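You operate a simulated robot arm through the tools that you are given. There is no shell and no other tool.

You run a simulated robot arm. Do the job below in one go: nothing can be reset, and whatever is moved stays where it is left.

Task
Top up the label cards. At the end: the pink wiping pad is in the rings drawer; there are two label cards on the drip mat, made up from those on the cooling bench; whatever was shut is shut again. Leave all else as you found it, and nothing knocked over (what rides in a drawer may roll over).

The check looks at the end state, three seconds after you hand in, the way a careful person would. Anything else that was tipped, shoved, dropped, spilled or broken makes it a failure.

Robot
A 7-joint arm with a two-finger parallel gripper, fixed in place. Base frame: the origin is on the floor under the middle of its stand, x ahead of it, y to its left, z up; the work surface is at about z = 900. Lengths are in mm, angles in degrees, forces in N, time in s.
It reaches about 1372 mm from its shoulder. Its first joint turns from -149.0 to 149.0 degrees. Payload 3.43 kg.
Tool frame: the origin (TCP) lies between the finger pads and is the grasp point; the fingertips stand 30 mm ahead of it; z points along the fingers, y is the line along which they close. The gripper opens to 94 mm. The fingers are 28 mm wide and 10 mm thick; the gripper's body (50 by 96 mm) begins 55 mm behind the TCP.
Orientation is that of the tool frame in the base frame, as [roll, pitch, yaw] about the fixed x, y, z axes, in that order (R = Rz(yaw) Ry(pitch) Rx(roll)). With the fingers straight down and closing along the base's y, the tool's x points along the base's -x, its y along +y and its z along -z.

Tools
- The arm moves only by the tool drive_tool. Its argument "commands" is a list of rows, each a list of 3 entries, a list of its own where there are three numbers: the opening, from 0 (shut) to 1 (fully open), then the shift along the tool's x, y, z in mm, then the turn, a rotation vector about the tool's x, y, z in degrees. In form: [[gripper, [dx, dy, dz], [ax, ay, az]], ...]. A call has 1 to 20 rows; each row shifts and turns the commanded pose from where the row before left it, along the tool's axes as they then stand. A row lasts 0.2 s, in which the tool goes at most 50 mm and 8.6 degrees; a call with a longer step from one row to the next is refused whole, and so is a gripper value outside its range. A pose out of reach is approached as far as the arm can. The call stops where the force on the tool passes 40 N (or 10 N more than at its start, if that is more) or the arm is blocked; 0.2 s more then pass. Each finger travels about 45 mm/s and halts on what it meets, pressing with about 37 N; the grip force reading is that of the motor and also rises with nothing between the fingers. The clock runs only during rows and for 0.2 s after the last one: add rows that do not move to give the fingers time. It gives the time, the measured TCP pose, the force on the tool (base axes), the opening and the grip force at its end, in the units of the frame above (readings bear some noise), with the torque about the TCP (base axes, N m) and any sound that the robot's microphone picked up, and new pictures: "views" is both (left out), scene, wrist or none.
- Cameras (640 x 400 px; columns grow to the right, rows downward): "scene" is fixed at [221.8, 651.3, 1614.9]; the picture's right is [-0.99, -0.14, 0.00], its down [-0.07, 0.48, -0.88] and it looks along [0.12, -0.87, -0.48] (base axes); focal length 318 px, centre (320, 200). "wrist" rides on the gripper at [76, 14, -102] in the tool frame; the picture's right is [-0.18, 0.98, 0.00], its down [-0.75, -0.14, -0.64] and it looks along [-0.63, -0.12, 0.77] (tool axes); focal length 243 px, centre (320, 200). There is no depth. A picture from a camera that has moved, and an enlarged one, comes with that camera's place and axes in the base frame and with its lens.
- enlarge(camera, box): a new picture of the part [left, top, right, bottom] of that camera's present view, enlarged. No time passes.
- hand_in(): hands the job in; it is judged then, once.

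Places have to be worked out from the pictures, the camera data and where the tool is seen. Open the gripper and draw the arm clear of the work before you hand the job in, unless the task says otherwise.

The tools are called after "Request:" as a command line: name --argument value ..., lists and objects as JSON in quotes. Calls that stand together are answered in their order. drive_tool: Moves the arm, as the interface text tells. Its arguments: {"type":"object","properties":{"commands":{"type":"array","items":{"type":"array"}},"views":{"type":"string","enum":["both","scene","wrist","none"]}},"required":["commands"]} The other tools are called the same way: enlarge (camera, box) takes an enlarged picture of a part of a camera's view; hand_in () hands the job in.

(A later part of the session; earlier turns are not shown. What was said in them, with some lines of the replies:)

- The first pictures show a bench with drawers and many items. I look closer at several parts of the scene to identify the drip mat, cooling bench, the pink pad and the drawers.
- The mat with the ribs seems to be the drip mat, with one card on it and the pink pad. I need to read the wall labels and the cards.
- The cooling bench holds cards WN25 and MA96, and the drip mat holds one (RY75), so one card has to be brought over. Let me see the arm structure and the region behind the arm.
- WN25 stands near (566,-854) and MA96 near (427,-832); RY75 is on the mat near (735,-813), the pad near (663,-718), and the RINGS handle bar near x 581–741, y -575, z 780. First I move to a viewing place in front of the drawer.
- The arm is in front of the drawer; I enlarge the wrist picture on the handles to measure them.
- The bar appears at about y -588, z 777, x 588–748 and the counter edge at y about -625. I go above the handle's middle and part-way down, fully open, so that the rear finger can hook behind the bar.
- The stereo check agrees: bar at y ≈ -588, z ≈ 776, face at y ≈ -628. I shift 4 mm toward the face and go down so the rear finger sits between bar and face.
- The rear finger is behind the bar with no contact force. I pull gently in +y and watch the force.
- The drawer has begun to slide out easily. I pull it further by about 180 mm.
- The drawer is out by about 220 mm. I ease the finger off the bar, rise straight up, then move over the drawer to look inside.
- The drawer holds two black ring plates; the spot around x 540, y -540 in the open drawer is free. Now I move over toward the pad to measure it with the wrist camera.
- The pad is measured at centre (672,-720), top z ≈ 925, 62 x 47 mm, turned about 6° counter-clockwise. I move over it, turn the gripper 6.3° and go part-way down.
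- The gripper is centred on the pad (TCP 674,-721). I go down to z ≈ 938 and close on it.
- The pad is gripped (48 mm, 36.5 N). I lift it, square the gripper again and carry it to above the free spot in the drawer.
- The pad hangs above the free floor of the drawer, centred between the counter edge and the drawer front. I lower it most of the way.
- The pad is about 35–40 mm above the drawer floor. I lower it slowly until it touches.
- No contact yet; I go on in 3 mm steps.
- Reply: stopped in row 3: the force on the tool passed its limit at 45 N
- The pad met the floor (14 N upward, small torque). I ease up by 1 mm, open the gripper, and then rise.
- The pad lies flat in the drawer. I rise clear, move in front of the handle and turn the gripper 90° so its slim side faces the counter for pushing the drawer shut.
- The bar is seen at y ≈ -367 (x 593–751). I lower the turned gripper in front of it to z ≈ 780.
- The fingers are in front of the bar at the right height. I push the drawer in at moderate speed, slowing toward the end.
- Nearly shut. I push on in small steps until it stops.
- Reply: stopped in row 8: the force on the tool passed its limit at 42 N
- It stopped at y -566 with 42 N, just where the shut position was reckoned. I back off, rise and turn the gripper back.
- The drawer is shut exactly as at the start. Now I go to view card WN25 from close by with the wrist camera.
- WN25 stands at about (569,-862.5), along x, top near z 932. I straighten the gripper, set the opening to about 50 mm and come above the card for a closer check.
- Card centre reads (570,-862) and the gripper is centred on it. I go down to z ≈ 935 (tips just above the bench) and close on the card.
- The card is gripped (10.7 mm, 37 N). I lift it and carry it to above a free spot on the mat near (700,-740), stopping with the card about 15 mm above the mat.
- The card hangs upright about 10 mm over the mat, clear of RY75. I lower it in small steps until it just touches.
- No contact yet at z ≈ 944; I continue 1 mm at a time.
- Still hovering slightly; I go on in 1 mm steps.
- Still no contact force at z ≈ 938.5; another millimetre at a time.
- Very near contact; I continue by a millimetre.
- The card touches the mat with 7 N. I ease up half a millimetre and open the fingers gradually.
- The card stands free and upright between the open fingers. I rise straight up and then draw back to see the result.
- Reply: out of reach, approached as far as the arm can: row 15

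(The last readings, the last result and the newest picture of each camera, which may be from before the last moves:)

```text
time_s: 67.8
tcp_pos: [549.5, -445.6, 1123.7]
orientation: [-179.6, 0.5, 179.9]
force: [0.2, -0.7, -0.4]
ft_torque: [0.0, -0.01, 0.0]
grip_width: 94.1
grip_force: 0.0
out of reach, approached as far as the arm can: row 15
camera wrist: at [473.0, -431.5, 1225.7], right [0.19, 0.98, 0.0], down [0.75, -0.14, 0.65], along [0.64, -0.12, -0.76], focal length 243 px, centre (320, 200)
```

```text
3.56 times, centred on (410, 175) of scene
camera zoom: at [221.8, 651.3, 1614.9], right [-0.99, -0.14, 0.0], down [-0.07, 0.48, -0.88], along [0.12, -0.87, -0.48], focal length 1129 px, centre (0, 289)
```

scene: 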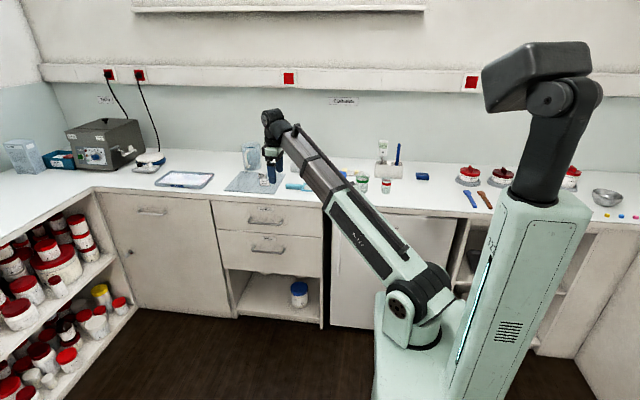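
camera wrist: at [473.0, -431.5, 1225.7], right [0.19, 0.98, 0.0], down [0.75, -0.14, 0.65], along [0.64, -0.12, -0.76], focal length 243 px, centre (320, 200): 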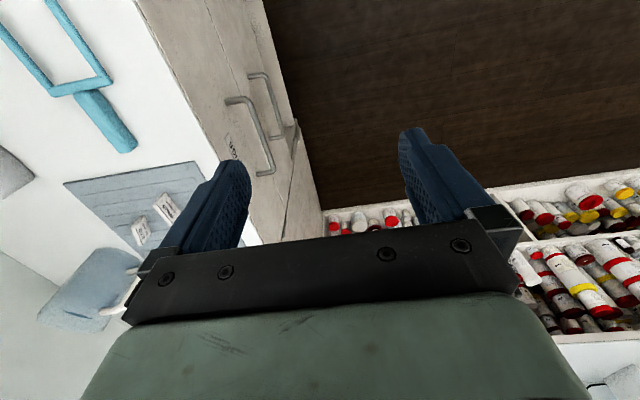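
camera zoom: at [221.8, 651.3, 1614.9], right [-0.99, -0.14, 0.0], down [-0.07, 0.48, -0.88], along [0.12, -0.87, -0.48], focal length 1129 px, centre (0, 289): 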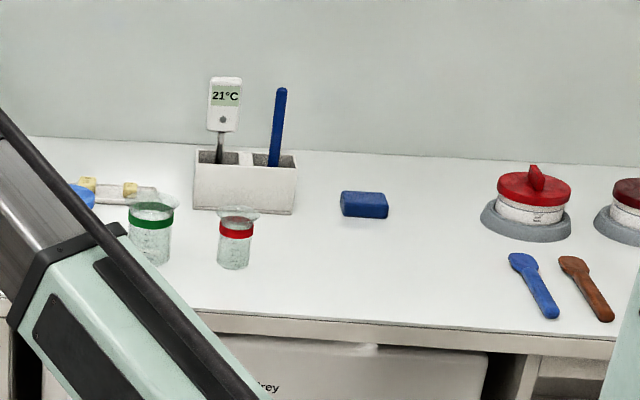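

Both RY75 and WN25 stand on the mat and the drawer is shut. I swing the arm a little aside to check the part of the cooling bench it hides.

Request:
drive_tool --commands '[[1, [-20, -10, 0], [0, 0, 0]], [1, [-35, 0, 0], [0, 0, 0]], [1, [-35, 0, 0], [0, 0, 0]], [1, [-35, 0, 0], [0, 0, 0]], [1, [-35, 10, 0], [0, 0, 0]], [1, [-35, 10, 0], [0, 0, 0]], [1, [-20, 20, 0], [0, 0, 0]], [1, [0, 30, 0], [0, 0, 0]], [1, [0, 30, 0], [0, 0, 0]], [1, [0, 30, 0], [0, 0, 0]], [1, [0, 0, 0], [0, 0, 0]], [1, [0, 0, 0], [0, 0, 0]]]'

Request:
enlarge --camera "scene" --box '[220, 130, 400, 230]'

```text
time_s: 70.5
tcp_pos: [764.9, -329.3, 1125.5]
orientation: [-180.0, 0.2, 179.9]
force: [0.2, 0.2, -0.3]
ft_torque: [-0.01, 0.02, -0.04]
grip_width: 94.0
grip_force: 0.1
camera wrist: at [689.8, -314.5, 1228.1], right [0.19, 0.98, 0.0], down [0.75, -0.14, 0.64], along [0.63, -0.12, -0.77], focal length 243 px, centre (320, 200)
```

scene: 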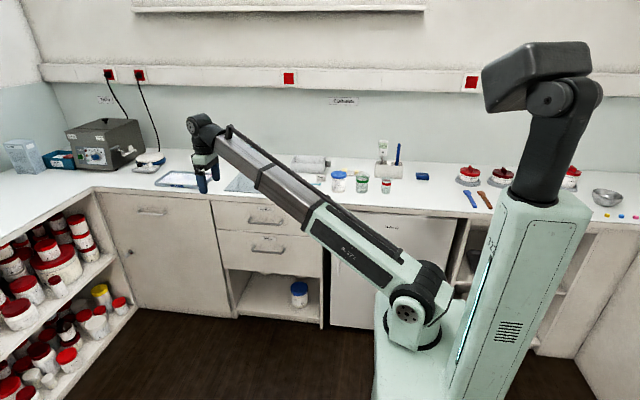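
wrist: 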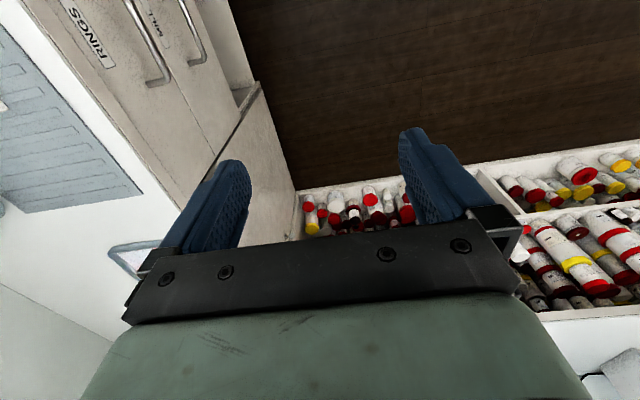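

```text
3.56 times, centred on (310, 180) of scene
camera zoom: at [221.8, 651.3, 1614.9], right [-0.99, -0.14, 0.0], down [-0.07, 0.48, -0.88], along [0.12, -0.87, -0.48], focal length 1129 px, centre (356, 271)
```

zoom: 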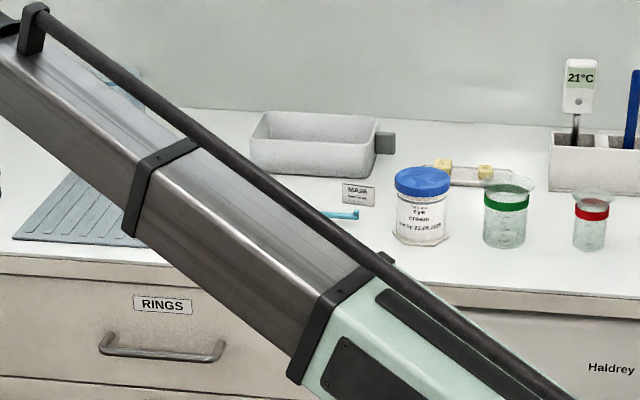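

MA96 and everything else on the cooling bench stand as they were. The drawer is shut with the pad in it, two cards are on the mat, and the gripper is open and clear, so I hand in.

Request:
hand_in

```text
The job is handed in.
```

The job is handed in, and the last pictures showed everything as the task asked.

- **Pad:** the pink wiping pad lies flat on the floor of the rings drawer. I set it down clear of the two ring plates in there.
- **Label cards:** I moved card WN25 from the cooling bench to the drip mat, where it stands upright beside RY75. That makes two cards on the mat; MA96 stays on the cooling bench.
- **Drawer:** the rings drawer is shut again, with its handle in the same place in the picture as at the start. No other drawer or door was opened.
- **Everything else:** nothing else looked moved or tipped in those pictures. The gripper is open and the arm is clear of the bench.
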